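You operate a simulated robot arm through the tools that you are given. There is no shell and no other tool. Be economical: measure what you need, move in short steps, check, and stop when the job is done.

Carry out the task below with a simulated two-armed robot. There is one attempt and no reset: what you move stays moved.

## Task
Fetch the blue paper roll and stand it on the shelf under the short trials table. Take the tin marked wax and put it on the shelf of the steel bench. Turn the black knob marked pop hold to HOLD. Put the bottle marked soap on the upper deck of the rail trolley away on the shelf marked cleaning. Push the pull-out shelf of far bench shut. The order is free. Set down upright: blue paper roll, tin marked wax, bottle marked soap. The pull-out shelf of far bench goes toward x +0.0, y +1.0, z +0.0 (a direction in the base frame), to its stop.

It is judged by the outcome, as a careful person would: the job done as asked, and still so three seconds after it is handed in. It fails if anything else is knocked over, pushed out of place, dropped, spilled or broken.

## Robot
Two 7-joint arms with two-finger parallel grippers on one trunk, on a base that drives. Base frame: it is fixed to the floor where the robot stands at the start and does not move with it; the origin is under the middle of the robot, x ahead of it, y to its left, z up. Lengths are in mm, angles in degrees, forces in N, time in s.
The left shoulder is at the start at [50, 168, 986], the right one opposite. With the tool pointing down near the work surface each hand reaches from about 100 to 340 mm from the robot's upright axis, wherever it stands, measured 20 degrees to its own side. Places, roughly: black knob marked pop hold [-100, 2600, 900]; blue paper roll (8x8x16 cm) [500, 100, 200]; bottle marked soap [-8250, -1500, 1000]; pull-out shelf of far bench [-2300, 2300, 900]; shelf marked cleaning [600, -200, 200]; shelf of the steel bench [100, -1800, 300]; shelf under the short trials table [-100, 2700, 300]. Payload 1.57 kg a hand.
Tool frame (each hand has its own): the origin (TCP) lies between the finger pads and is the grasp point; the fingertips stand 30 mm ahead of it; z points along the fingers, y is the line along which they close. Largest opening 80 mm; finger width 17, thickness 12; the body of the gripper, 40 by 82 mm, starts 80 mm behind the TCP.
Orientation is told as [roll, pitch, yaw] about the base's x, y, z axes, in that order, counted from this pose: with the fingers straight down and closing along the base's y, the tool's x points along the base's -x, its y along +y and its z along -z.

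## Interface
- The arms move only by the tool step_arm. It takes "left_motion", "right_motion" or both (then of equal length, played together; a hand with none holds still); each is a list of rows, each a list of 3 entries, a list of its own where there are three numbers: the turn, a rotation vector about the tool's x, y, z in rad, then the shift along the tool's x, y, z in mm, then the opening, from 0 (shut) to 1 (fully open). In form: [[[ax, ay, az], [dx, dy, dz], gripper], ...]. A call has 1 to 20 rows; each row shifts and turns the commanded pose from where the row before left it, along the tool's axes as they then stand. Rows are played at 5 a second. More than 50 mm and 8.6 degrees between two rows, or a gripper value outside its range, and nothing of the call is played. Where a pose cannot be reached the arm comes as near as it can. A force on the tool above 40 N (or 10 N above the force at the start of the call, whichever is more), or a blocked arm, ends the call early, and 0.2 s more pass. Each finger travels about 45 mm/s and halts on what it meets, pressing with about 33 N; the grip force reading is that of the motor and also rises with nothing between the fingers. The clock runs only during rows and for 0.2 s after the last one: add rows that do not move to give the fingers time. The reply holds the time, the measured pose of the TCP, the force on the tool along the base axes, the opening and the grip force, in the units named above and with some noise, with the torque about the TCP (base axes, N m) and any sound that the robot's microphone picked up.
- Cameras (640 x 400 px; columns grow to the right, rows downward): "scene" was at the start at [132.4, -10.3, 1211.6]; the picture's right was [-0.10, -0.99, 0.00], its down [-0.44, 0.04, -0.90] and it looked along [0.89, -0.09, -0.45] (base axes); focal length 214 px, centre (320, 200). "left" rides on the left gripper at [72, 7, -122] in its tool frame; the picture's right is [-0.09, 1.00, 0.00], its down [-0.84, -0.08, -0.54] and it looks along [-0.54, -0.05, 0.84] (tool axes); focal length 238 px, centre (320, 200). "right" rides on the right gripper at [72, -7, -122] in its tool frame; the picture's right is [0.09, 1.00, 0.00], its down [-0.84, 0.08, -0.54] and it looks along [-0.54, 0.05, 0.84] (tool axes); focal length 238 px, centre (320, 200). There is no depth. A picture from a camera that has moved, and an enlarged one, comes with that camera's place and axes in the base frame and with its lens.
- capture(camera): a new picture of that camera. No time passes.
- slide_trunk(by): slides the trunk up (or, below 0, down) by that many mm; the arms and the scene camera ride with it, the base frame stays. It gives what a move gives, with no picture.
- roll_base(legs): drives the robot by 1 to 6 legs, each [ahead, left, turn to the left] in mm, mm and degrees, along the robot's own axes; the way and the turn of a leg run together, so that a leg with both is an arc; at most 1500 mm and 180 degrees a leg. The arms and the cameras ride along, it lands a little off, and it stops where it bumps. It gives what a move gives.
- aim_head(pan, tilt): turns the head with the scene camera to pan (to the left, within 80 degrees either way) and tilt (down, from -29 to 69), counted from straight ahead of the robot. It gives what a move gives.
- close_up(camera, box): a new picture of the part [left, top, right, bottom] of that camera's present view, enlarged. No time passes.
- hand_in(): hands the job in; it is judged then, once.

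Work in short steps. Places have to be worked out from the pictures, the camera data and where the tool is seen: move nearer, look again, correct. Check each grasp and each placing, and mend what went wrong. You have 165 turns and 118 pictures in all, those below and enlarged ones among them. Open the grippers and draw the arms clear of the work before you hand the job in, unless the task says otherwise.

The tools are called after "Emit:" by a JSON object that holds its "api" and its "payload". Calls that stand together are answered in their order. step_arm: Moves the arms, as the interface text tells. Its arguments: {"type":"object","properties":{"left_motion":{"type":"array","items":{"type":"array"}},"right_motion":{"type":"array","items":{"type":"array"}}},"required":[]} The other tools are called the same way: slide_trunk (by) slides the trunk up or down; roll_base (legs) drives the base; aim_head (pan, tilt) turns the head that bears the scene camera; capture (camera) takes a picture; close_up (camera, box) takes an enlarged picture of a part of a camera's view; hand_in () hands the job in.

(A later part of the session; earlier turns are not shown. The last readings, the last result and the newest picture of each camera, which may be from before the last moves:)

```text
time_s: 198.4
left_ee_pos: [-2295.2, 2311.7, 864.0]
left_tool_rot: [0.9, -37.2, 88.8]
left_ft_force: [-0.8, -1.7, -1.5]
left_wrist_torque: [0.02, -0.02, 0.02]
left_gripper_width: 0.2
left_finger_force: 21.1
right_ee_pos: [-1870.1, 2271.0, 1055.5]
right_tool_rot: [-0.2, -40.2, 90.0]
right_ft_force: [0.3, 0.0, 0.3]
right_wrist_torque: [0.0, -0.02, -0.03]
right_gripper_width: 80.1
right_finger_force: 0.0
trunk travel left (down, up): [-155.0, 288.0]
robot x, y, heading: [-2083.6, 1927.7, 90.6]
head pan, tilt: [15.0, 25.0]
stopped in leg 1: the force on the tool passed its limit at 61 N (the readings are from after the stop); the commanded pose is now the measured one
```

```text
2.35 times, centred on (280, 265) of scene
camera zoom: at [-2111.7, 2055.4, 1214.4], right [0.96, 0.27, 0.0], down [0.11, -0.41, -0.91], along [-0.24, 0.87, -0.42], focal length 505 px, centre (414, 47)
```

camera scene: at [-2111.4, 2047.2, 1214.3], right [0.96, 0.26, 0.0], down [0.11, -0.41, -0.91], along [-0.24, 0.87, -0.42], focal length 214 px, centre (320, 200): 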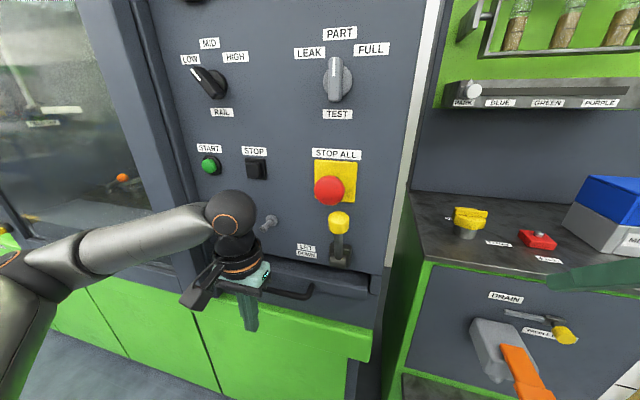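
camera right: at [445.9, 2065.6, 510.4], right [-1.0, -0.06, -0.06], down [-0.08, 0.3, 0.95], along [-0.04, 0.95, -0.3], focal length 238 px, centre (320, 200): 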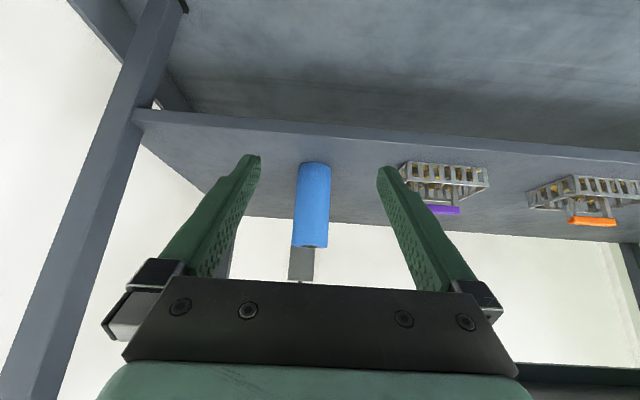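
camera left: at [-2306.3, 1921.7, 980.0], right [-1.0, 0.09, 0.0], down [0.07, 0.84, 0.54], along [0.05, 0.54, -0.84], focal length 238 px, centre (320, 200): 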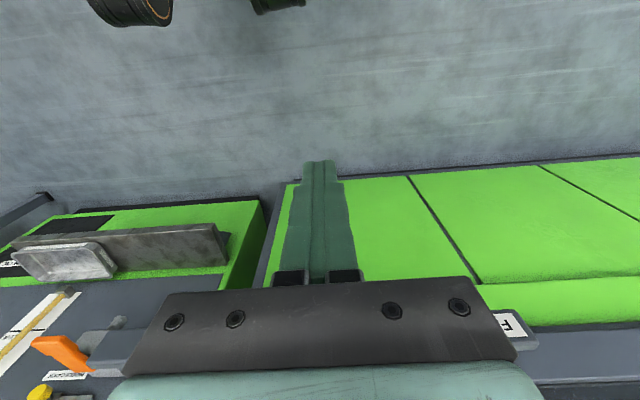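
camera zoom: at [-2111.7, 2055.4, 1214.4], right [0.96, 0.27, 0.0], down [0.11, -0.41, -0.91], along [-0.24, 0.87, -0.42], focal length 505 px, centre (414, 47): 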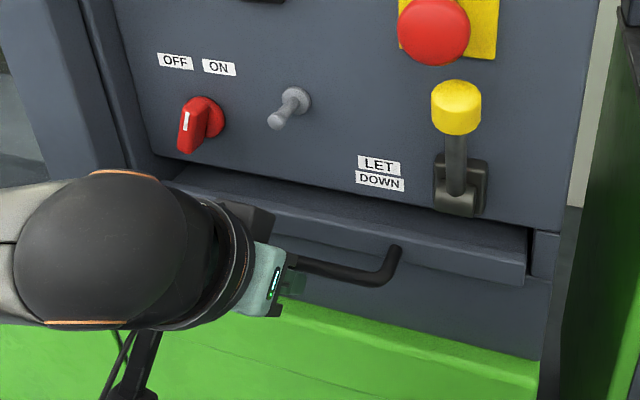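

The push met 61 N. I back away to see whether the shelf is fully home.

Emit:
{"api": "roll_base", "payload": {"legs": [[-160, 0, 0]]}}

Emit:
{"api": "capture", "payload": {"camera": "left"}}

Emit:
{"api": "capture", "payload": {"camera": "scene"}}

```text
time_s: 199.8
left_ee_pos: [-2294.4, 2151.6, 864.6]
left_tool_rot: [0.9, -37.4, 88.9]
left_ft_force: [-1.0, 0.3, -0.9]
left_wrist_torque: [0.03, -0.01, -0.01]
left_gripper_width: 0.0
left_finger_force: 21.5
right_ee_pos: [-1868.9, 2111.1, 1056.2]
right_tool_rot: [-0.2, -40.2, 90.0]
right_ft_force: [-0.1, 0.1, 0.3]
right_wrist_torque: [-0.02, 0.02, 0.01]
right_gripper_width: 79.8
right_finger_force: 0.0
trunk travel left (down, up): [-155.0, 288.0]
robot x, y, heading: [-2086.8, 1767.1, 90.4]
head pan, tilt: [15.0, 25.0]
```

```text
47 pictures are left
camera left: at [-2302.7, 2021.0, 916.6], right [-0.99, 0.08, 0.07], down [0.09, 0.34, 0.94], along [0.06, 0.94, -0.34], focal length 238 px, centre (320, 200)
```

left: 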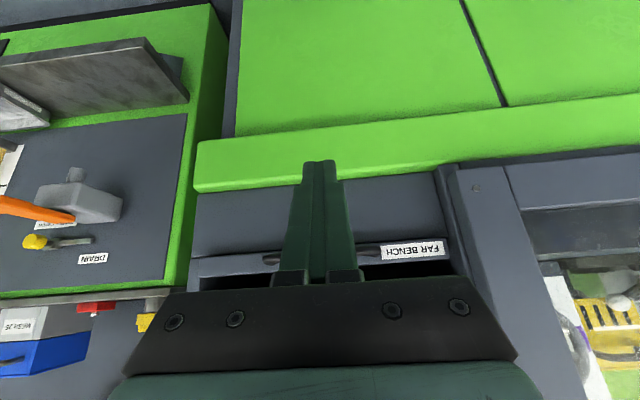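

```text
46 pictures are left
camera scene: at [-2110.5, 1895.7, 1214.4], right [0.96, 0.27, 0.0], down [0.11, -0.41, -0.91], along [-0.24, 0.87, -0.42], focal length 214 px, centre (320, 200)
```

scene: 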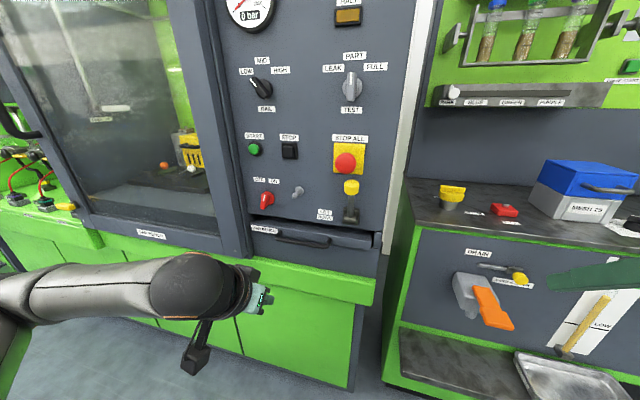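

Emit:
{"api": "close_up", "payload": {"camera": "scene", "box": [230, 190, 400, 290]}}

```text
3.76 times, centred on (315, 240) of scene
camera zoom: at [-2110.5, 1895.7, 1214.4], right [0.96, 0.27, 0.0], down [0.11, -0.41, -0.91], along [-0.24, 0.87, -0.42], focal length 807 px, centre (339, 49)
```

zoom: 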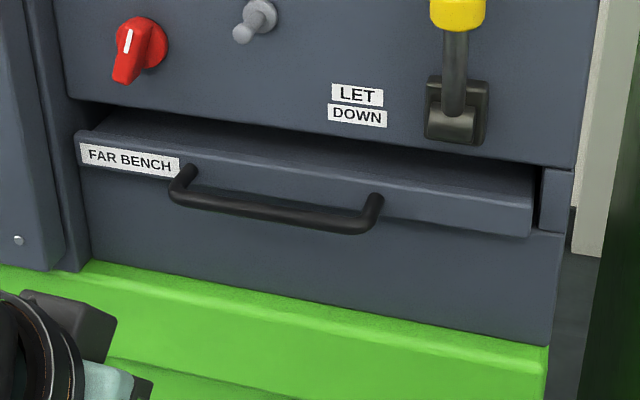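

It still stands out slightly. I set the hand to a pitch of about -20° (bar across the fingers) and push again.

Emit:
{"api": "step_arm", "payload": {"left_motion": [[[0, 0.145, 0], [0, 0, 0], 0], [[0, 0.145, 0], [0, 0, 0], 0], [[0, 0, 0], [0, 0, 0], 0]]}}

Emit:
{"api": "roll_base", "payload": {"legs": [[135, 0, 0]]}}

Emit:
{"api": "roll_base", "payload": {"legs": [[15, 0, 0]]}}

Emit:
{"api": "close_up", "payload": {"camera": "scene", "box": [160, 180, 400, 350]}}

```text
time_s: 200.6
left_ee_pos: [-2295.4, 2153.3, 864.5]
left_tool_rot: [0.8, -20.6, 89.0]
left_ft_force: [0.1, 0.4, -0.3]
left_wrist_torque: [0.02, 0.01, 0.0]
left_gripper_width: 0.0
left_finger_force: 21.5
right_ee_pos: [-1868.7, 2110.9, 1055.5]
right_tool_rot: [-0.1, -40.2, 90.0]
right_ft_force: [-1.0, -0.1, -0.1]
right_wrist_torque: [0.0, 0.04, 0.02]
right_gripper_width: 79.9
right_finger_force: 0.0
trunk travel left (down, up): [-155.0, 288.0]
robot x, y, heading: [-2086.7, 1770.7, 90.4]
head pan, tilt: [15.0, 25.0]
```

```text
time_s: 201.9
left_ee_pos: [-2296.4, 2287.7, 863.7]
left_tool_rot: [0.9, -20.7, 89.0]
left_ft_force: [-0.1, -0.2, 0.4]
left_wrist_torque: [0.02, -0.03, 0.0]
left_gripper_width: 0.2
left_finger_force: 21.4
right_ee_pos: [-1869.4, 2244.6, 1055.9]
right_tool_rot: [-0.2, -40.1, 90.0]
right_ft_force: [0.2, -0.3, -0.2]
right_wrist_torque: [0.0, 0.02, 0.0]
right_gripper_width: 79.8
right_finger_force: 0.0
trunk travel left (down, up): [-155.0, 288.0]
robot x, y, heading: [-2092.0, 1901.3, 90.7]
head pan, tilt: [15.0, 25.0]
```

```text
time_s: 202.7
left_ee_pos: [-2296.4, 2302.3, 864.4]
left_tool_rot: [0.9, -20.7, 89.0]
left_ft_force: [0.6, 0.6, 0.5]
left_wrist_torque: [0.01, 0.02, 0.01]
left_gripper_width: 0.1
left_finger_force: 21.7
right_ee_pos: [-1868.1, 2260.2, 1056.5]
right_tool_rot: [-0.1, -40.2, 90.0]
right_ft_force: [0.4, 0.0, 0.4]
right_wrist_torque: [-0.02, 0.0, -0.05]
right_gripper_width: 80.1
right_finger_force: 0.0
trunk travel left (down, up): [-155.0, 288.0]
robot x, y, heading: [-2087.3, 1917.1, 90.4]
head pan, tilt: [15.0, 25.0]
```

```text
2.35 times, centred on (280, 265) of scene
camera zoom: at [-2111.4, 2045.2, 1214.3], right [0.96, 0.27, 0.0], down [0.11, -0.41, -0.91], along [-0.24, 0.87, -0.42], focal length 505 px, centre (414, 47)
```

zoom: 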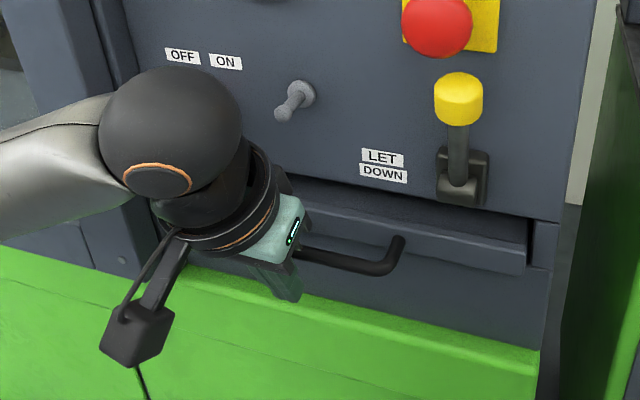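

No resistance yet. I continue.

Emit:
{"api": "roll_base", "payload": {"legs": [[15, 0, 0]]}}

Emit:
{"api": "roll_base", "payload": {"legs": [[15, 0, 0]]}}

Emit:
{"api": "close_up", "payload": {"camera": "scene", "box": [160, 180, 400, 350]}}

```text
time_s: 203.6
left_ee_pos: [-2294.8, 2307.8, 861.7]
left_tool_rot: [1.2, -19.5, 88.2]
left_ft_force: [0.8, -2.0, 0.5]
left_wrist_torque: [0.07, 0.04, 0.08]
left_gripper_width: 0.0
left_finger_force: 21.7
right_ee_pos: [-1869.7, 2273.4, 1057.0]
right_tool_rot: [-0.2, -40.3, 90.1]
right_ft_force: [0.6, 0.7, -0.5]
right_wrist_torque: [0.01, 0.02, -0.01]
right_gripper_width: 80.0
right_finger_force: 0.0
trunk travel left (down, up): [-155.0, 288.0]
robot x, y, heading: [-2086.7, 1932.4, 90.4]
head pan, tilt: [15.0, 25.0]
stopped in leg 1: the force on the tool passed its limit at 47 N (the readings are from after the stop); the commanded pose is now the measured one
```

```text
time_s: 204.4
left_ee_pos: [-2295.5, 2309.9, 859.3]
left_tool_rot: [1.6, -18.2, 87.7]
left_ft_force: [-0.2, -4.6, 0.5]
left_wrist_torque: [0.06, 0.04, 0.08]
left_gripper_width: 0.0
left_finger_force: 21.5
right_ee_pos: [-1870.4, 2282.4, 1054.8]
right_tool_rot: [-0.2, -40.3, 90.3]
right_ft_force: [-0.4, 0.0, -0.1]
right_wrist_torque: [0.0, -0.01, 0.0]
right_gripper_width: 79.8
right_finger_force: 0.2
trunk travel left (down, up): [-155.0, 288.0]
robot x, y, heading: [-2089.4, 1938.9, 90.2]
head pan, tilt: [15.0, 25.0]
stopped in leg 1: the force on the tool passed its limit at 57 N (the readings are from after the stop); the commanded pose is now the measured one
```

```text
2.35 times, centred on (280, 265) of scene
camera zoom: at [-2111.9, 2065.9, 1214.4], right [0.96, 0.27, 0.0], down [0.11, -0.41, -0.91], along [-0.24, 0.87, -0.42], focal length 505 px, centre (414, 47)
```

zoom: 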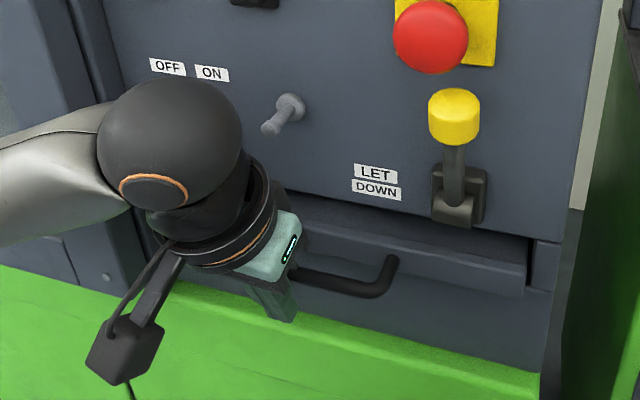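

Both pushes ended firmly at the same place after free sliding, so this is the stop. I back off and check that the shelf and the knobs nearby are as they should be.

Emit:
{"api": "roll_base", "payload": {"legs": [[-175, 0, 0]]}}

Emit:
{"api": "close_up", "payload": {"camera": "scene", "box": [230, 190, 400, 290]}}

```text
time_s: 205.9
left_ee_pos: [-2294.0, 2135.2, 858.7]
left_tool_rot: [1.5, -18.3, 87.6]
left_ft_force: [0.0, -0.7, 0.1]
left_wrist_torque: [-0.01, 0.02, -0.02]
left_gripper_width: 0.2
left_finger_force: 21.2
right_ee_pos: [-1869.5, 2107.3, 1055.6]
right_tool_rot: [-0.1, -40.3, 90.1]
right_ft_force: [0.1, -0.4, 0.1]
right_wrist_torque: [-0.02, 0.01, 0.03]
right_gripper_width: 79.9
right_finger_force: 0.1
trunk travel left (down, up): [-155.0, 288.0]
robot x, y, heading: [-2087.7, 1763.0, 90.4]
head pan, tilt: [15.0, 25.0]
```

```text
3.76 times, centred on (315, 240) of scene
camera zoom: at [-2110.3, 1891.2, 1214.4], right [0.96, 0.27, 0.0], down [0.11, -0.41, -0.91], along [-0.24, 0.87, -0.42], focal length 807 px, centre (339, 49)
```

zoom: 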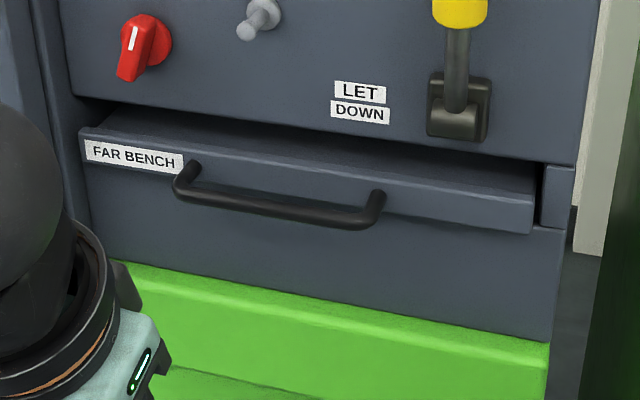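

The shelf has not moved between the two pushes, so it is at its stop, and the knobs are untouched. Next is the soap: I raise the left hand, back off, turn to face -x, and look at the way.

Emit:
{"api": "step_arm", "payload": {"left_motion": [[[0, 0, 0], [-15, 0, -45], 1], [[0, 0, 0], [-15, 0, -45], 1], [[0, 0, 0], [-15, 0, -45], 1], [[0, 0, 0], [-15, 0, -45], 1], [[0, 0, 0], [0, 0, 0], 1]]}}

Emit:
{"api": "roll_base", "payload": {"legs": [[-500, 0, 0], [0, 0, 90]]}}

Emit:
{"api": "aim_head", "payload": {"pan": 25, "tilt": 10}}

Emit:
{"api": "capture", "payload": {"camera": "scene"}}

```text
time_s: 207.1
left_ee_pos: [-2289.3, 2133.3, 1048.0]
left_tool_rot: [1.4, -18.3, 87.6]
left_ft_force: [0.1, -0.5, 0.3]
left_wrist_torque: [-0.01, -0.02, -0.02]
left_gripper_width: 80.1
left_finger_force: 0.0
right_ee_pos: [-1869.1, 2107.4, 1055.1]
right_tool_rot: [-0.3, -40.3, 90.1]
right_ft_force: [0.9, -0.4, 0.1]
right_wrist_torque: [0.0, 0.0, 0.02]
right_gripper_width: 80.0
right_finger_force: 0.1
trunk travel left (down, up): [-155.0, 288.0]
robot x, y, heading: [-2089.6, 1767.2, 90.6]
head pan, tilt: [15.0, 25.0]
```

```text
time_s: 213.8
left_ee_pos: [-2458.6, 1069.7, 1047.8]
left_tool_rot: [1.4, -18.4, 176.4]
left_ft_force: [-0.2, 0.7, -0.2]
left_wrist_torque: [-0.03, -0.01, 0.01]
left_gripper_width: 80.1
left_finger_force: 0.1
right_ee_pos: [-2421.3, 1491.6, 1055.1]
right_tool_rot: [-0.2, -40.1, 178.9]
right_ft_force: [-0.5, -0.8, -0.1]
right_wrist_torque: [-0.02, 0.02, 0.01]
right_gripper_width: 80.0
right_finger_force: 0.0
trunk travel left (down, up): [-155.0, 288.0]
robot x, y, heading: [-2081.3, 1266.0, 179.1]
head pan, tilt: [15.0, 25.0]
```

```text
time_s: 214.6
left_ee_pos: [-2458.3, 1071.4, 1047.8]
left_tool_rot: [1.6, -18.3, 176.3]
left_ft_force: [0.3, -0.6, -0.5]
left_wrist_torque: [-0.03, -0.04, 0.0]
left_gripper_width: 80.1
left_finger_force: 0.0
right_ee_pos: [-2422.0, 1491.5, 1055.3]
right_tool_rot: [-0.2, -40.3, 178.9]
right_ft_force: [-0.2, -0.5, 0.2]
right_wrist_torque: [0.0, 0.01, -0.01]
right_gripper_width: 80.1
right_finger_force: 0.2
trunk travel left (down, up): [-155.0, 288.0]
robot x, y, heading: [-2085.8, 1267.2, 179.3]
head pan, tilt: [25.0, 10.0]
```

```text
41 pictures are left
camera scene: at [-2206.4, 1227.1, 1238.7], right [-0.41, 0.91, 0.0], down [0.16, 0.07, -0.98], along [-0.9, -0.4, -0.17], focal length 214 px, centre (320, 200)
```

scene: 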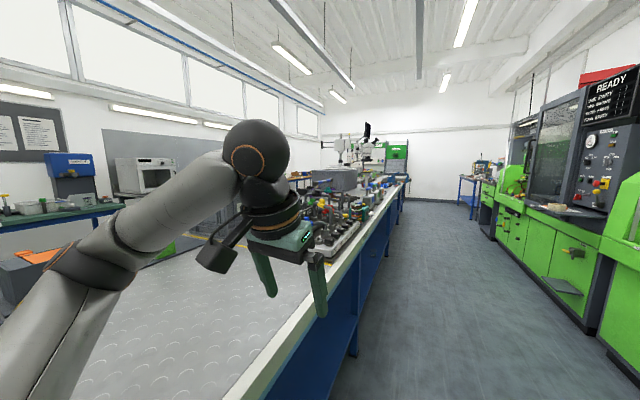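

A long bench lies to my left (edge y≈944) and the aisle is open at y≈1600. I sidestep right and drive down the aisle 3 m.

Emit:
{"api": "roll_base", "payload": {"legs": [[0, -330, 0.7], [1500, 0, 0], [1500, 0, 0]]}}

Emit:
{"api": "aim_head", "payload": {"pan": 30, "tilt": 12}}

Emit:
{"api": "capture", "payload": {"camera": "scene"}}

```text
time_s: 232.1
left_ee_pos: [-5456.0, 1383.0, 1048.9]
left_tool_rot: [1.5, -18.4, 177.6]
left_ft_force: [0.4, 0.5, -0.4]
left_wrist_torque: [-0.01, 0.0, 0.01]
left_gripper_width: 80.0
left_finger_force: 0.0
right_ee_pos: [-5428.5, 1802.9, 1054.6]
right_tool_rot: [-0.1, -40.1, -179.9]
right_ft_force: [-0.2, 0.5, -1.0]
right_wrist_torque: [-0.04, 0.0, -0.02]
right_gripper_width: 80.1
right_finger_force: 0.0
trunk travel left (down, up): [-155.0, 288.0]
robot x, y, heading: [-5087.9, 1584.6, -179.9]
head pan, tilt: [25.0, 10.0]
```

```text
time_s: 232.8
left_ee_pos: [-5456.8, 1382.4, 1047.9]
left_tool_rot: [1.5, -18.3, 177.6]
left_ft_force: [-0.2, 0.3, 0.8]
left_wrist_torque: [-0.01, -0.02, -0.02]
left_gripper_width: 80.1
left_finger_force: 0.1
right_ee_pos: [-5429.2, 1803.3, 1054.8]
right_tool_rot: [-0.3, -40.3, -179.9]
right_ft_force: [0.6, -0.1, -0.3]
right_wrist_torque: [0.01, 0.0, 0.0]
right_gripper_width: 79.8
right_finger_force: 0.0
trunk travel left (down, up): [-155.0, 288.0]
robot x, y, heading: [-5082.6, 1582.7, -179.4]
head pan, tilt: [30.0, 12.0]
```

```text
40 pictures are left
camera scene: at [-5204.0, 1536.5, 1235.5], right [-0.51, 0.86, 0.0], down [0.18, 0.11, -0.98], along [-0.84, -0.49, -0.21], focal length 214 px, centre (320, 200)
```

scene: 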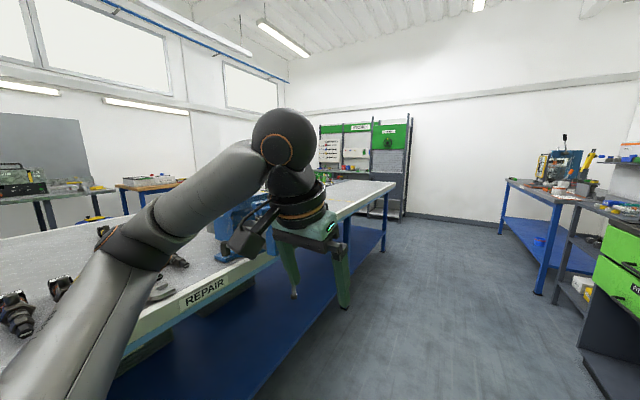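

The bench ends near x≈-7890 and the trolley is beyond and behind it. I continue 3.4 m, then turn left to face -y.

Emit:
{"api": "roll_base", "payload": {"legs": [[1500, 0, 0], [1500, 0, 0], [450, 0, 0], [0, 0, 90]]}}

Emit:
{"api": "aim_head", "payload": {"pan": 0, "tilt": 12}}

Emit:
{"api": "capture", "payload": {"camera": "scene"}}

```text
time_s: 253.2
left_ee_pos: [-8293.8, 1189.6, 1047.6]
left_tool_rot: [1.5, -18.4, -91.2]
left_ft_force: [0.6, -0.2, -0.5]
left_wrist_torque: [0.0, 0.01, 0.01]
left_gripper_width: 80.1
left_finger_force: 0.1
right_ee_pos: [-8715.3, 1210.8, 1055.2]
right_tool_rot: [-0.2, -40.3, -88.8]
right_ft_force: [-0.3, 0.2, -0.1]
right_wrist_torque: [-0.04, 0.0, 0.03]
right_gripper_width: 79.8
right_finger_force: 0.1
trunk travel left (down, up): [-155.0, 288.0]
robot x, y, heading: [-8504.2, 1557.3, -88.4]
head pan, tilt: [30.0, 12.0]
```

```text
time_s: 254.2
left_ee_pos: [-8293.9, 1190.6, 1048.4]
left_tool_rot: [1.5, -18.3, -91.3]
left_ft_force: [-0.7, -0.2, -0.5]
left_wrist_torque: [0.03, -0.04, 0.01]
left_gripper_width: 79.8
left_finger_force: 0.0
right_ee_pos: [-8715.0, 1209.5, 1056.0]
right_tool_rot: [-0.2, -40.2, -88.9]
right_ft_force: [0.3, -0.2, -0.1]
right_wrist_torque: [0.02, 0.05, 0.03]
right_gripper_width: 80.0
right_finger_force: 0.1
trunk travel left (down, up): [-155.0, 288.0]
robot x, y, heading: [-8502.1, 1557.5, -88.5]
head pan, tilt: [0.0, 12.0]
```

```text
39 pictures are left
camera scene: at [-8498.1, 1423.2, 1235.5], right [-1.0, -0.03, 0.0], down [-0.01, 0.21, -0.98], along [0.03, -0.98, -0.21], focal length 214 px, centre (320, 200)
```

scene: 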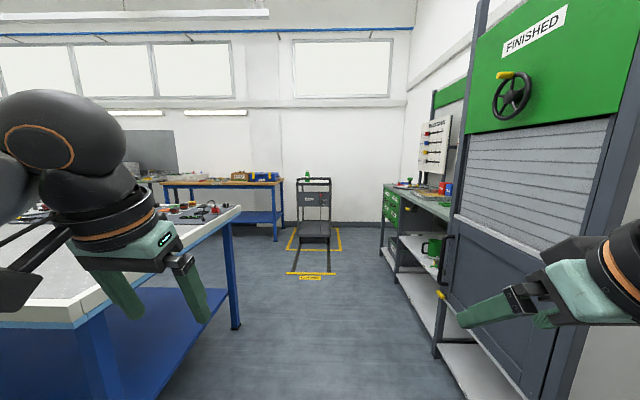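

The trolley stands ahead at about (-8310, -1500), with a bottle on its upper deck. I drive 2.1 m toward it.

Emit:
{"api": "roll_base", "payload": {"legs": [[1500, 0, -1.5], [500, 0, 0]]}}

Emit:
{"api": "aim_head", "payload": {"pan": 5, "tilt": 22}}

Emit:
{"api": "capture", "payload": {"camera": "scene"}}

```text
time_s: 264.2
left_ee_pos: [-8289.7, -834.2, 1048.1]
left_tool_rot: [1.5, -18.3, -93.2]
left_ft_force: [0.5, 0.9, -0.1]
left_wrist_torque: [0.0, 0.03, 0.03]
left_gripper_width: 80.1
left_finger_force: 0.1
right_ee_pos: [-8707.7, -803.2, 1055.3]
right_tool_rot: [-0.2, -40.4, -90.6]
right_ft_force: [-0.3, 0.4, -0.1]
right_wrist_torque: [0.01, -0.02, -0.01]
right_gripper_width: 79.9
right_finger_force: 0.0
trunk travel left (down, up): [-155.0, 288.0]
robot x, y, heading: [-8484.2, -466.8, -90.1]
head pan, tilt: [0.0, 12.0]
```

```text
time_s: 265.0
left_ee_pos: [-8288.3, -835.1, 1047.0]
left_tool_rot: [1.6, -18.4, -93.2]
left_ft_force: [-0.1, 0.1, -0.2]
left_wrist_torque: [-0.01, -0.02, 0.04]
left_gripper_width: 79.7
left_finger_force: 0.0
right_ee_pos: [-8708.3, -801.0, 1054.4]
right_tool_rot: [-0.3, -40.3, -90.8]
right_ft_force: [0.0, 0.2, 0.3]
right_wrist_torque: [-0.01, 0.02, -0.01]
right_gripper_width: 79.9
right_finger_force: 0.1
trunk travel left (down, up): [-155.0, 288.0]
robot x, y, heading: [-8483.5, -460.7, -90.3]
head pan, tilt: [5.0, 22.0]
```

```text
38 pictures are left
camera scene: at [-8476.9, -595.0, 1219.2], right [-1.0, -0.08, 0.0], down [-0.03, 0.37, -0.93], along [0.08, -0.92, -0.37], focal length 214 px, centre (320, 200)
```

scene: 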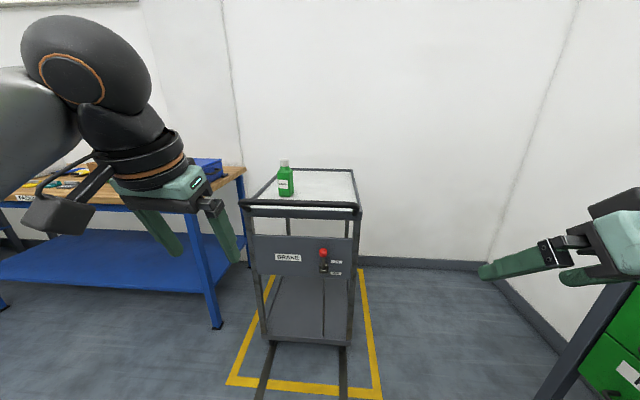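

A green bottle stands on the upper deck near (-8245, -1530). I set the left hand to pitch -40°, square it, move nearer, and take bearings.

Emit:
{"api": "step_arm", "payload": {"left_motion": [[[-0.001, -0.127, -0.013], [0, 0, 0], 1], [[-0.001, -0.127, -0.013], [0, 0, 0], 1], [[-0.001, -0.127, -0.013], [0, 0, 0], 1], [[0, 0, 0], [0, 0, 0], 1]]}}

Emit:
{"api": "roll_base", "payload": {"legs": [[400, 45, 0.2]]}}

Emit:
{"api": "capture", "payload": {"camera": "left"}}

Emit:
{"api": "capture", "payload": {"camera": "scene"}}

```text
time_s: 266.0
left_ee_pos: [-8288.7, -836.8, 1047.7]
left_tool_rot: [0.7, -40.4, -91.0]
left_ft_force: [0.1, 0.0, 0.1]
left_wrist_torque: [0.01, 0.02, 0.02]
left_gripper_width: 80.0
left_finger_force: 0.0
right_ee_pos: [-8708.2, -801.7, 1055.7]
right_tool_rot: [-0.2, -40.3, -90.7]
right_ft_force: [0.3, 0.5, -0.2]
right_wrist_torque: [0.03, 0.03, 0.01]
right_gripper_width: 80.2
right_finger_force: 0.1
trunk travel left (down, up): [-155.0, 288.0]
robot x, y, heading: [-8484.7, -463.5, -90.3]
head pan, tilt: [5.0, 22.0]
```

```text
time_s: 268.4
left_ee_pos: [-8243.4, -1228.2, 1047.8]
left_tool_rot: [0.7, -40.2, -90.9]
left_ft_force: [0.3, -0.1, -0.5]
left_wrist_torque: [-0.03, -0.02, -0.02]
left_gripper_width: 79.9
left_finger_force: 0.1
right_ee_pos: [-8662.3, -1196.4, 1056.2]
right_tool_rot: [-0.2, -40.3, -90.4]
right_ft_force: [0.0, -0.3, -0.8]
right_wrist_torque: [-0.01, -0.02, 0.0]
right_gripper_width: 80.0
right_finger_force: 0.1
trunk travel left (down, up): [-155.0, 288.0]
robot x, y, heading: [-8439.5, -853.4, -89.9]
head pan, tilt: [5.0, 22.0]
```

```text
37 pictures are left
camera left: at [-8235.9, -1095.5, 1093.5], right [0.99, -0.08, 0.07], down [-0.09, -0.29, 0.95], along [-0.05, -0.95, -0.29], focal length 238 px, centre (320, 200)
```

left: 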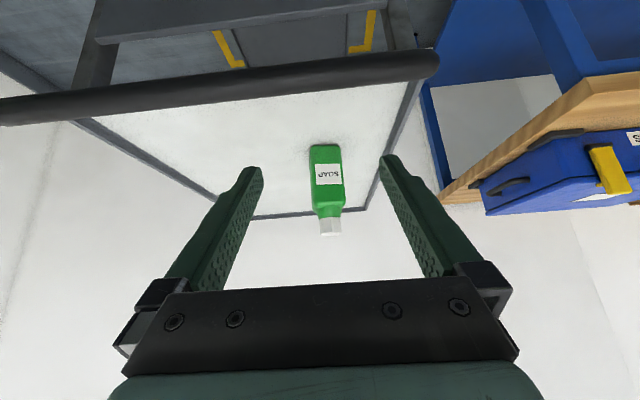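

```text
36 pictures are left
camera scene: at [-8432.6, -988.6, 1219.2], right [-1.0, -0.09, 0.0], down [-0.03, 0.37, -0.93], along [0.08, -0.92, -0.37], focal length 214 px, centre (320, 200)
```

scene: 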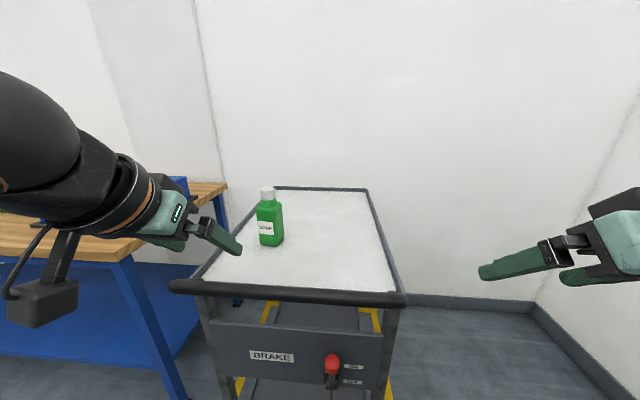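

It is SOAP: body ≈65 wide, centre (-8242, -1515), deck ≈865. I drive 150 mm nearer and lower the hand to a pre-grasp.

Emit:
{"api": "roll_base", "payload": {"legs": [[150, 0, 0]]}}

Emit:
{"api": "step_arm", "payload": {"left_motion": [[[0, 0, 0], [13, 0, 40], 1], [[0, 0, 0], [13, 0, 40], 1], [[0, 0, 0], [0, 0, 0], 1]]}}

Emit:
{"api": "capture", "payload": {"camera": "left"}}

```text
time_s: 269.8
left_ee_pos: [-8242.0, -1378.2, 1048.5]
left_tool_rot: [0.6, -40.2, -90.8]
left_ft_force: [0.6, 0.2, 0.1]
left_wrist_torque: [0.0, -0.01, -0.01]
left_gripper_width: 80.0
left_finger_force: 0.1
right_ee_pos: [-8661.5, -1345.9, 1055.5]
right_tool_rot: [-0.3, -40.2, -90.4]
right_ft_force: [-0.6, 0.1, -0.5]
right_wrist_torque: [0.05, 0.0, 0.03]
right_gripper_width: 80.1
right_finger_force: 0.0
trunk travel left (down, up): [-155.0, 288.0]
robot x, y, heading: [-8443.6, -1004.7, -90.1]
head pan, tilt: [5.0, 22.0]
```

```text
time_s: 270.6
left_ee_pos: [-8241.9, -1407.6, 970.1]
left_tool_rot: [0.7, -40.2, -90.8]
left_ft_force: [0.4, 0.4, -0.3]
left_wrist_torque: [0.01, -0.01, 0.0]
left_gripper_width: 79.8
left_finger_force: 0.0
right_ee_pos: [-8662.8, -1345.2, 1055.5]
right_tool_rot: [-0.2, -40.3, -90.3]
right_ft_force: [0.4, 0.8, -0.4]
right_wrist_torque: [0.01, -0.02, -0.03]
right_gripper_width: 79.9
right_finger_force: 0.0
trunk travel left (down, up): [-155.0, 288.0]
robot x, y, heading: [-8443.0, -1002.6, -90.2]
head pan, tilt: [5.0, 22.0]
```

```text
35 pictures are left
camera left: at [-8234.7, -1275.4, 1014.9], right [0.99, -0.08, 0.07], down [-0.09, -0.29, 0.95], along [-0.05, -0.95, -0.29], focal length 238 px, centre (320, 200)
```

left: 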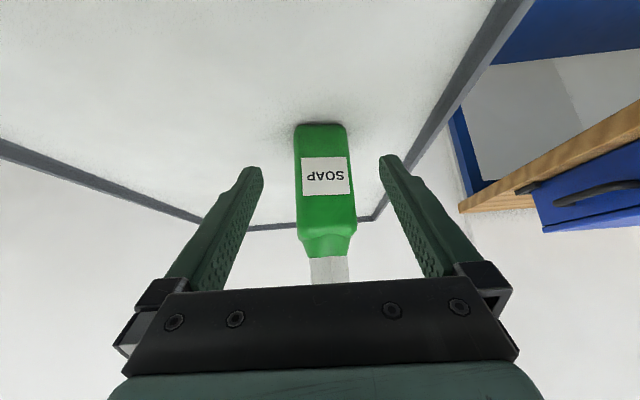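

The bottle is centred within 2 mm. I advance horizontally to grasp at z≈962 and close.

Emit:
{"api": "step_arm", "payload": {"left_motion": [[[0, 0, 0], [-25, 1, 24], 1], [[0, 0, 0], [-25, 1, 24], 1], [[0, 0, 0], [-24, 0, 24], 1], [[0, 0, 0], [0, 0, 0], 1], [[0, 0, 0], [0, 0, 0], 0.3], [[0, 0, 0], [0, 0, 0], 0.3], [[0, 0, 0], [0, 0, 0], 0.3], [[0, 0, 0], [0, 0, 0], 0.3]]}}

Emit:
{"api": "capture", "payload": {"camera": "left"}}

```text
time_s: 272.4
left_ee_pos: [-8240.7, -1511.8, 962.2]
left_tool_rot: [0.7, -40.1, -90.8]
left_ft_force: [-1.1, -0.4, 1.9]
left_wrist_torque: [-0.12, 0.27, -0.01]
left_gripper_width: 59.6
left_finger_force: 32.7
right_ee_pos: [-8661.7, -1345.8, 1055.2]
right_tool_rot: [-0.1, -40.3, -90.3]
right_ft_force: [-0.5, 0.2, 0.4]
right_wrist_torque: [-0.01, 0.0, 0.0]
right_gripper_width: 80.2
right_finger_force: 0.1
trunk travel left (down, up): [-155.0, 288.0]
robot x, y, heading: [-8442.0, -1004.2, -90.1]
head pan, tilt: [5.0, 22.0]
```

```text
34 pictures are left
camera left: at [-8234.3, -1378.7, 1008.0], right [0.99, -0.08, 0.07], down [-0.09, -0.29, 0.95], along [-0.05, -0.95, -0.29], focal length 238 px, centre (320, 200)
```

left: 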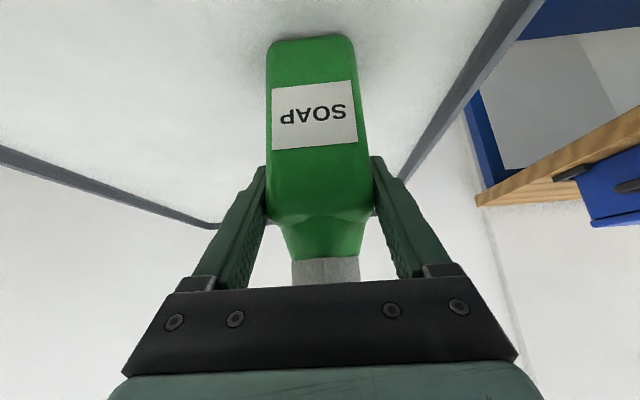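

Gripped at 59.6 mm. I lift straight up 60 mm and check.

Emit:
{"api": "step_arm", "payload": {"left_motion": [[[0, 0, 0], [-13, 0, -15], 0.3], [[0, 0, 0], [-26, 0, -31], 0.3], [[0, 0, 0], [-26, 0, -31], 0.3], [[0, 0, 0], [0, 0, 0], 0.3]]}}

Emit:
{"api": "capture", "payload": {"camera": "left"}}

```text
time_s: 273.4
left_ee_pos: [-8241.4, -1511.7, 1064.2]
left_tool_rot: [0.7, -40.2, -90.9]
left_ft_force: [0.4, 0.7, -3.0]
left_wrist_torque: [0.0, -0.01, 0.04]
left_gripper_width: 59.9
left_finger_force: 33.4
right_ee_pos: [-8662.8, -1345.4, 1054.9]
right_tool_rot: [-0.1, -40.3, -90.4]
right_ft_force: [0.8, 0.1, -0.1]
right_wrist_torque: [0.01, 0.03, -0.03]
right_gripper_width: 79.9
right_finger_force: 0.0
trunk travel left (down, up): [-155.0, 288.0]
robot x, y, heading: [-8439.4, -999.8, -89.9]
head pan, tilt: [5.0, 22.0]
```

```text
33 pictures are left
camera left: at [-8234.3, -1378.5, 1110.0], right [0.99, -0.08, 0.07], down [-0.09, -0.29, 0.95], along [-0.05, -0.95, -0.29], focal length 238 px, centre (320, 200)
```

left: 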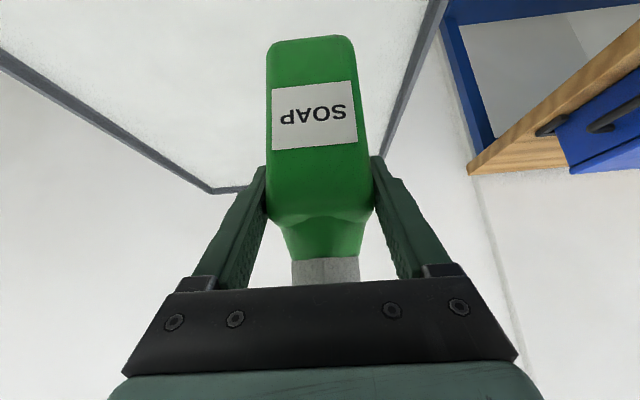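

Soap is held (~3 N). I tuck the hand a bit, back out to the aisle, and turn to face +x.

Emit:
{"api": "step_arm", "payload": {"left_motion": [[[0, 0, 0], [36, 0, -31], 0.3], [[0, 0, 0], [36, 0, -31], 0.3], [[0, 0, 0], [36, 0, -31], 0.3], [[0, 0, 0], [0, 0, 0], 0.3]]}}

Emit:
{"api": "roll_base", "payload": {"legs": [[-1500, 0, 0], [-1080, 0, 0], [0, 0, 90]]}}

```text
time_s: 274.4
left_ee_pos: [-8241.6, -1368.5, 1065.6]
left_tool_rot: [0.7, -40.2, -90.7]
left_ft_force: [1.0, 0.0, -3.6]
left_wrist_torque: [0.02, 0.01, 0.03]
left_gripper_width: 59.9
left_finger_force: 33.2
right_ee_pos: [-8663.4, -1345.2, 1056.6]
right_tool_rot: [-0.2, -40.3, -90.3]
right_ft_force: [-0.8, 0.9, 0.6]
right_wrist_torque: [0.0, -0.02, 0.02]
right_gripper_width: 79.8
right_finger_force: 0.1
trunk travel left (down, up): [-155.0, 288.0]
robot x, y, heading: [-8443.3, -1009.2, -90.0]
head pan, tilt: [5.0, 22.0]
```

```text
time_s: 290.9
left_ee_pos: [-8071.0, 1783.2, 1064.9]
left_tool_rot: [0.7, -40.3, -1.4]
left_ft_force: [-0.3, -0.2, -4.3]
left_wrist_torque: [0.01, 0.06, -0.01]
left_gripper_width: 59.6
left_finger_force: 32.3
right_ee_pos: [-8099.6, 1362.0, 1056.5]
right_tool_rot: [-0.2, -40.3, -0.9]
right_ft_force: [0.3, -0.3, 0.2]
right_wrist_torque: [0.03, 0.0, -0.02]
right_gripper_width: 79.9
right_finger_force: 0.0
trunk travel left (down, up): [-155.0, 288.0]
robot x, y, heading: [-8438.8, 1583.6, -0.6]
head pan, tilt: [5.0, 22.0]
```

On the aisle. I drive back toward +x, correcting the heading.

Emit:
{"api": "roll_base", "payload": {"legs": [[1500, 0, 0.6], [1500, 0, 0], [1500, 0, 0], [1500, 0, 0]]}}

```text
time_s: 302.4
left_ee_pos: [-5681.5, 1781.6, 1064.0]
left_tool_rot: [0.4, -40.2, -1.3]
left_ft_force: [-1.0, 1.0, -3.2]
left_wrist_torque: [-0.06, 0.01, 0.0]
left_gripper_width: 59.8
left_finger_force: 32.6
right_ee_pos: [-5708.5, 1355.1, 1059.3]
right_tool_rot: [-0.1, -40.4, -2.5]
right_ft_force: [-0.7, 1.0, -0.2]
right_wrist_torque: [0.0, 0.0, 0.0]
right_gripper_width: 80.1
right_finger_force: 0.1
trunk travel left (down, up): [-155.0, 288.0]
robot x, y, heading: [-6039.7, 1581.9, -0.7]
head pan, tilt: [5.0, 22.0]
stopped in leg 2: the robot was blocked; the commanded pose is now the measured one
```

Blocked here, and the right hand's yaw changed, so it touched something. I look right and ahead.

Emit:
{"api": "aim_head", "payload": {"pan": -30, "tilt": 25}}

Emit:
{"api": "capture", "payload": {"camera": "scene"}}

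```text
time_s: 303.4
left_ee_pos: [-5682.2, 1782.2, 1066.0]
left_tool_rot: [0.4, -40.5, -1.1]
left_ft_force: [-0.2, 0.4, -3.6]
left_wrist_torque: [-0.03, 0.04, -0.01]
left_gripper_width: 60.0
left_finger_force: 33.4
right_ee_pos: [-5708.6, 1354.3, 1058.0]
right_tool_rot: [-0.1, -40.4, -2.3]
right_ft_force: [0.5, 0.7, 0.7]
right_wrist_torque: [0.02, 0.03, 0.03]
right_gripper_width: 80.0
right_finger_force: 0.1
trunk travel left (down, up): [-155.0, 288.0]
robot x, y, heading: [-6042.5, 1582.2, -0.7]
head pan, tilt: [-30.0, 25.0]
```

```text
32 pictures are left
camera scene: at [-5930.0, 1537.4, 1215.9], right [-0.51, -0.86, 0.0], down [-0.35, 0.21, -0.91], along [0.78, -0.46, -0.41], focal length 214 px, centre (320, 200)
```

scene: 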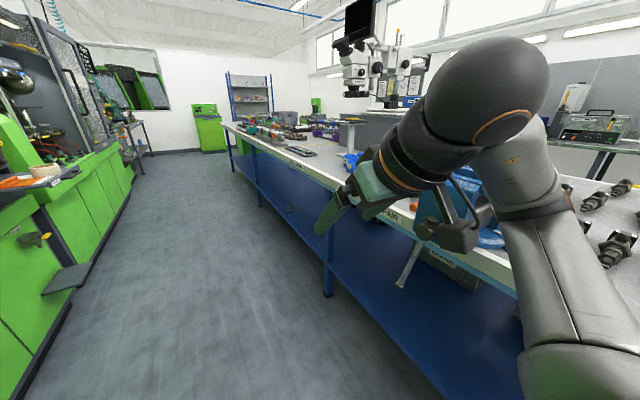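

The right elbow probably met the vise that juts into the aisle. I back a little, shift 120 mm left, and look again at the vise before moving on.

Emit:
{"api": "roll_base", "payload": {"legs": [[-80, 0, 0.7], [0, 130, 0]]}}

Emit:
{"api": "aim_head", "payload": {"pan": -50, "tilt": 20}}

Emit:
{"api": "capture", "payload": {"camera": "scene"}}

```text
time_s: 305.9
left_ee_pos: [-5754.3, 1912.7, 1063.5]
left_tool_rot: [0.8, -39.9, -0.8]
left_ft_force: [-0.4, 0.0, -3.1]
left_wrist_torque: [0.01, 0.03, 0.01]
left_gripper_width: 59.6
left_finger_force: 32.7
right_ee_pos: [-5776.7, 1483.0, 1053.4]
right_tool_rot: [0.2, -39.7, -1.8]
right_ft_force: [-0.2, 0.3, -0.7]
right_wrist_torque: [0.01, 0.01, 0.02]
right_gripper_width: 79.8
right_finger_force: 0.1
trunk travel left (down, up): [-155.0, 288.0]
robot x, y, heading: [-6125.5, 1711.7, 0.0]
head pan, tilt: [-30.0, 25.0]
```

```text
time_s: 306.7
left_ee_pos: [-5756.0, 1911.7, 1063.6]
left_tool_rot: [0.9, -40.0, -0.8]
left_ft_force: [0.5, -1.0, -2.3]
left_wrist_torque: [0.0, -0.02, 0.0]
left_gripper_width: 59.6
left_finger_force: 32.9
right_ee_pos: [-5777.7, 1484.0, 1053.5]
right_tool_rot: [0.4, -39.7, -1.8]
right_ft_force: [0.3, 0.2, -0.3]
right_wrist_torque: [0.0, 0.06, -0.01]
right_gripper_width: 80.2
right_finger_force: 0.0
trunk travel left (down, up): [-155.0, 288.0]
robot x, y, heading: [-6119.1, 1709.0, 0.1]
head pan, tilt: [-50.0, 20.0]
```

```text
31 pictures are left
camera scene: at [-6019.7, 1638.2, 1222.4], right [-0.76, -0.64, 0.0], down [-0.22, 0.26, -0.94], along [0.61, -0.72, -0.34], focal length 214 px, centre (320, 200)
```

scene: 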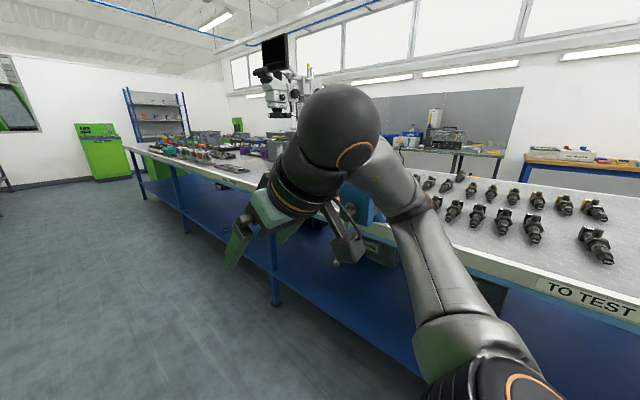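

Bench items look undisturbed. I proceed along y≈1709.

Emit:
{"api": "roll_base", "payload": {"legs": [[1000, 0, 0], [1500, 0, 0]]}}

```text
time_s: 318.8
left_ee_pos: [-3281.9, 1941.7, 1063.2]
left_tool_rot: [0.9, -40.0, 0.2]
left_ft_force: [0.4, 0.0, -3.2]
left_wrist_torque: [0.03, -0.01, -0.02]
left_gripper_width: 60.0
left_finger_force: 33.3
right_ee_pos: [-3294.4, 1513.6, 1053.1]
right_tool_rot: [0.3, -39.7, -0.8]
right_ft_force: [0.6, 0.8, -0.9]
right_wrist_torque: [-0.01, 0.01, -0.01]
right_gripper_width: 79.9
right_finger_force: 0.0
trunk travel left (down, up): [-155.0, 288.0]
robot x, y, heading: [-3643.0, 1733.3, 1.0]
head pan, tilt: [-50.0, 20.0]
```

Good progress. I continue to x≈-330 and then sidestep right in front of the rack.

Emit:
{"api": "roll_base", "payload": {"legs": [[1500, 0, -1], [1500, 0, 0], [300, 0, 0], [0, -1200, 0]]}}

Emit:
{"api": "aim_head", "payload": {"pan": -30, "tilt": 35}}

Emit:
{"api": "capture", "payload": {"camera": "scene"}}

```text
time_s: 345.2
left_ee_pos: [22.7, 788.6, 1063.5]
left_tool_rot: [0.9, -39.9, -0.2]
left_ft_force: [0.5, -0.2, -3.6]
left_wrist_torque: [0.02, 0.03, -0.03]
left_gripper_width: 59.9
left_finger_force: 33.4
right_ee_pos: [6.3, 359.2, 1053.8]
right_tool_rot: [0.3, -39.6, -1.2]
right_ft_force: [-0.4, 0.4, -0.4]
right_wrist_torque: [-0.01, -0.02, 0.03]
right_gripper_width: 80.0
right_finger_force: 0.2
trunk travel left (down, up): [-155.0, 288.0]
robot x, y, heading: [-341.9, 581.4, 0.6]
head pan, tilt: [-50.0, 20.0]
```

```text
time_s: 346.0
left_ee_pos: [23.3, 788.0, 1062.3]
left_tool_rot: [1.0, -39.9, -0.2]
left_ft_force: [0.3, -0.3, -2.7]
left_wrist_torque: [0.01, 0.06, 0.0]
left_gripper_width: 59.7
left_finger_force: 32.7
right_ee_pos: [6.1, 359.0, 1053.2]
right_tool_rot: [0.3, -39.7, -1.3]
right_ft_force: [0.4, 0.4, -0.8]
right_wrist_torque: [-0.03, 0.0, -0.01]
right_gripper_width: 80.0
right_finger_force: 0.1
trunk travel left (down, up): [-155.0, 288.0]
robot x, y, heading: [-339.7, 583.6, 0.7]
head pan, tilt: [-30.0, 35.0]
```

```text
30 pictures are left
camera scene: at [-221.5, 538.7, 1198.6], right [-0.49, -0.87, 0.0], down [-0.5, 0.28, -0.82], along [0.71, -0.4, -0.57], focal length 214 px, centre (320, 200)
```

scene: 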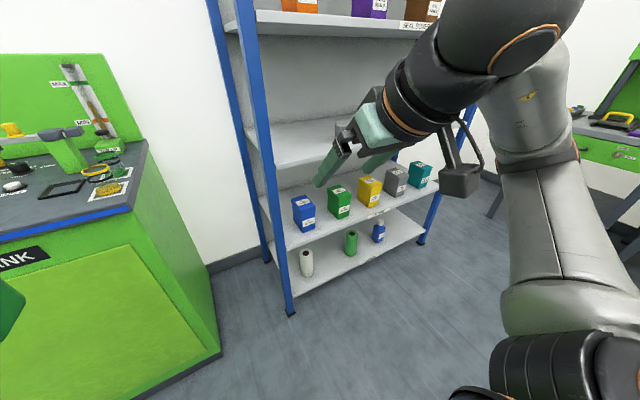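

I sidestep to y≈-406, lower the trunk, and extend the left hand low toward the gap between the green roll and the blue bottle.

Emit:
{"api": "roll_base", "payload": {"legs": [[0, -985, -0.7]]}}

Emit:
{"api": "slide_trunk", "payload": {"by": -155}}

Emit:
{"api": "step_arm", "payload": {"left_motion": [[[0, 0, 0], [-38, 0, 32], 0.3], [[0, 0, 0], [-38, 0, 32], 0.3], [[0, 0, 0], [-38, 0, 32], 0.3], [[0, 0, 0], [-38, 0, 32], 0.3], [[0, 0, 0], [31, 0, 37], 0.3], [[0, 0, 0], [31, 0, 37], 0.3], [[0, 0, 0], [31, 0, 37], 0.3], [[0, 0, 0], [31, 0, 37], 0.3], [[0, 0, 0], [31, 0, 37], 0.3], [[0, 0, 0], [31, 0, 37], 0.3], [[0, 0, 0], [31, 0, 37], 0.3], [[0, 0, 0], [31, 0, 37], 0.3], [[0, 0, 0], [31, 0, 37], 0.3], [[0, 0, 0], [31, 0, 37], 0.3], [[0, 0, 0], [31, 0, 37], 0.3], [[0, 0, 0], [0, 0, 0], 0.3]]}}

Emit:
{"api": "aim_head", "payload": {"pan": 15, "tilt": 45}}

Emit:
{"api": "capture", "payload": {"camera": "scene"}}

Emit:
{"api": "capture", "payload": {"camera": "left"}}

```text
time_s: 355.0
left_ee_pos: [33.6, -204.9, 1063.3]
left_tool_rot: [0.9, -40.0, -0.7]
left_ft_force: [0.0, 0.2, -3.8]
left_wrist_torque: [0.03, 0.05, -0.01]
left_gripper_width: 59.7
left_finger_force: 32.9
right_ee_pos: [12.8, -634.3, 1053.1]
right_tool_rot: [0.4, -39.6, -1.7]
right_ft_force: [0.9, 0.2, -0.6]
right_wrist_torque: [0.01, 0.01, -0.02]
right_gripper_width: 80.1
right_finger_force: 0.0
trunk travel left (down, up): [-155.0, 288.0]
robot x, y, heading: [-334.5, -406.5, 0.6]
head pan, tilt: [-30.0, 35.0]
```

```text
time_s: 356.8
left_ee_pos: [32.6, -205.8, 908.8]
left_tool_rot: [1.0, -39.9, -0.6]
left_ft_force: [0.7, -0.5, -3.3]
left_wrist_torque: [0.0, 0.01, -0.02]
left_gripper_width: 59.7
left_finger_force: 33.4
right_ee_pos: [12.4, -633.3, 898.4]
right_tool_rot: [0.3, -39.7, -1.8]
right_ft_force: [-0.1, -0.5, -0.8]
right_wrist_torque: [-0.01, 0.0, 0.01]
right_gripper_width: 80.1
right_finger_force: 0.1
trunk travel left (down, up): [0.0, 443.0]
robot x, y, heading: [-330.3, -408.0, 0.4]
head pan, tilt: [-30.0, 35.0]
```

```text
time_s: 360.2
left_ee_pos: [231.1, -197.6, 375.6]
left_tool_rot: [0.9, -39.9, -0.7]
left_ft_force: [0.2, 0.2, -3.6]
left_wrist_torque: [0.01, 0.03, 0.01]
left_gripper_width: 59.7
left_finger_force: 32.7
right_ee_pos: [12.5, -633.4, 898.0]
right_tool_rot: [0.2, -39.7, -1.7]
right_ft_force: [-0.1, -0.6, 0.0]
right_wrist_torque: [0.01, -0.02, -0.02]
right_gripper_width: 79.7
right_finger_force: 0.1
trunk travel left (down, up): [0.0, 443.0]
robot x, y, heading: [-334.1, -406.4, 0.4]
head pan, tilt: [-30.0, 35.0]
```

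```text
time_s: 361.4
left_ee_pos: [231.6, -197.3, 375.9]
left_tool_rot: [0.9, -39.9, -0.6]
left_ft_force: [-0.4, 0.2, -4.1]
left_wrist_torque: [-0.01, 0.04, 0.01]
left_gripper_width: 59.9
left_finger_force: 33.5
right_ee_pos: [12.4, -632.6, 898.2]
right_tool_rot: [0.3, -39.6, -1.7]
right_ft_force: [0.2, 0.9, 0.1]
right_wrist_torque: [0.01, 0.01, 0.01]
right_gripper_width: 80.0
right_finger_force: 0.0
trunk travel left (down, up): [0.0, 443.0]
robot x, y, heading: [-331.6, -408.0, 0.4]
head pan, tilt: [15.0, 45.0]
```

```text
29 pictures are left
camera scene: at [-211.5, -387.3, 1028.7], right [0.26, -0.96, 0.0], down [-0.68, -0.19, -0.71], along [0.68, 0.19, -0.71], focal length 214 px, centre (320, 200)
```

scene: 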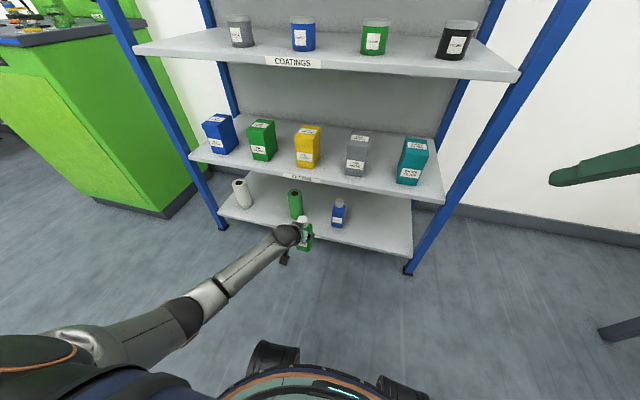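

```text
28 pictures are left
camera left: at [97.0, -192.6, 422.4], right [0.07, 0.99, 0.07], down [0.29, -0.09, 0.95], along [0.95, -0.05, -0.3], focal length 238 px, centre (320, 200)
```

left: 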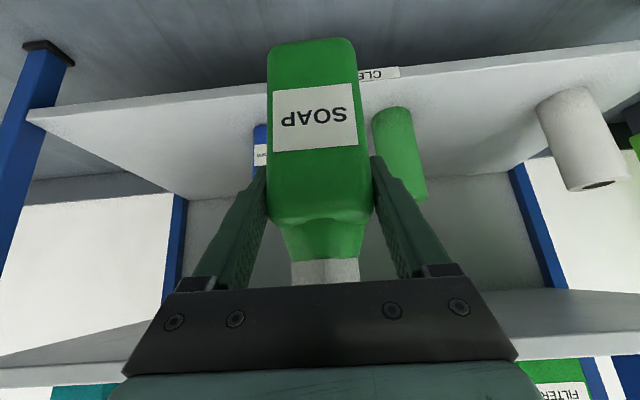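

The bottom shelf bears the CLEANING label, and there is wide free space right of the blue bottle (y≈-450). I sidestep 250 mm right and lower the hand to about z 295 before entering.

Emit:
{"api": "roll_base", "payload": {"legs": [[0, -250, -0.4]]}}

Emit:
{"api": "step_arm", "payload": {"left_motion": [[[0, 0, 0], [20, 0, 40], 0.3], [[0, 0, 0], [25, 0, 30], 0.3], [[0, 0, 0], [7, 0, 8], 0.3], [[0, 0, 0], [0, 0, 0], 0.3]]}}

Emit:
{"api": "capture", "payload": {"camera": "left"}}

```text
time_s: 364.2
left_ee_pos: [231.2, -451.9, 377.3]
left_tool_rot: [1.0, -39.9, -1.0]
left_ft_force: [0.4, -0.3, -3.8]
left_wrist_torque: [0.0, 0.04, 0.0]
left_gripper_width: 59.7
left_finger_force: 32.7
right_ee_pos: [12.8, -887.1, 897.8]
right_tool_rot: [0.3, -39.7, -1.9]
right_ft_force: [0.4, -0.1, -0.6]
right_wrist_torque: [0.01, 0.01, -0.02]
right_gripper_width: 79.9
right_finger_force: 0.1
trunk travel left (down, up): [0.0, 443.0]
robot x, y, heading: [-330.1, -658.3, -0.1]
head pan, tilt: [15.0, 45.0]
```

```text
time_s: 365.2
left_ee_pos: [242.2, -451.9, 282.2]
left_tool_rot: [0.8, -40.0, -0.9]
left_ft_force: [0.6, -0.3, -3.5]
left_wrist_torque: [-0.05, 0.05, 0.0]
left_gripper_width: 60.0
left_finger_force: 32.4
right_ee_pos: [11.4, -886.4, 898.5]
right_tool_rot: [0.4, -39.7, -1.9]
right_ft_force: [0.2, -0.5, -1.3]
right_wrist_torque: [0.02, 0.0, -0.03]
right_gripper_width: 80.3
right_finger_force: 0.0
trunk travel left (down, up): [0.0, 443.0]
robot x, y, heading: [-332.1, -658.2, -0.1]
head pan, tilt: [15.0, 45.0]
```

```text
27 pictures are left
camera left: at [108.7, -445.0, 327.9], right [0.08, 0.99, 0.07], down [0.29, -0.09, 0.95], along [0.95, -0.05, -0.3], focal length 238 px, centre (320, 200)
```

left: 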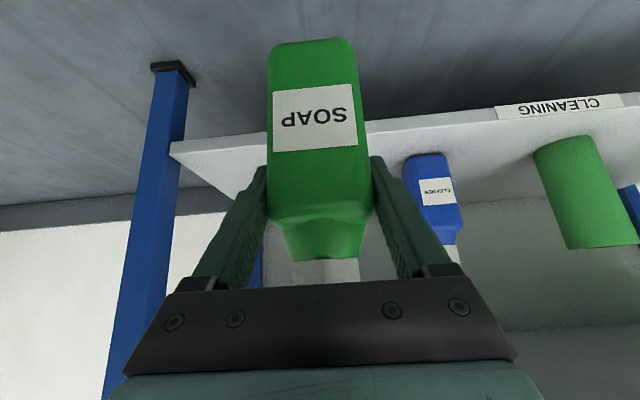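

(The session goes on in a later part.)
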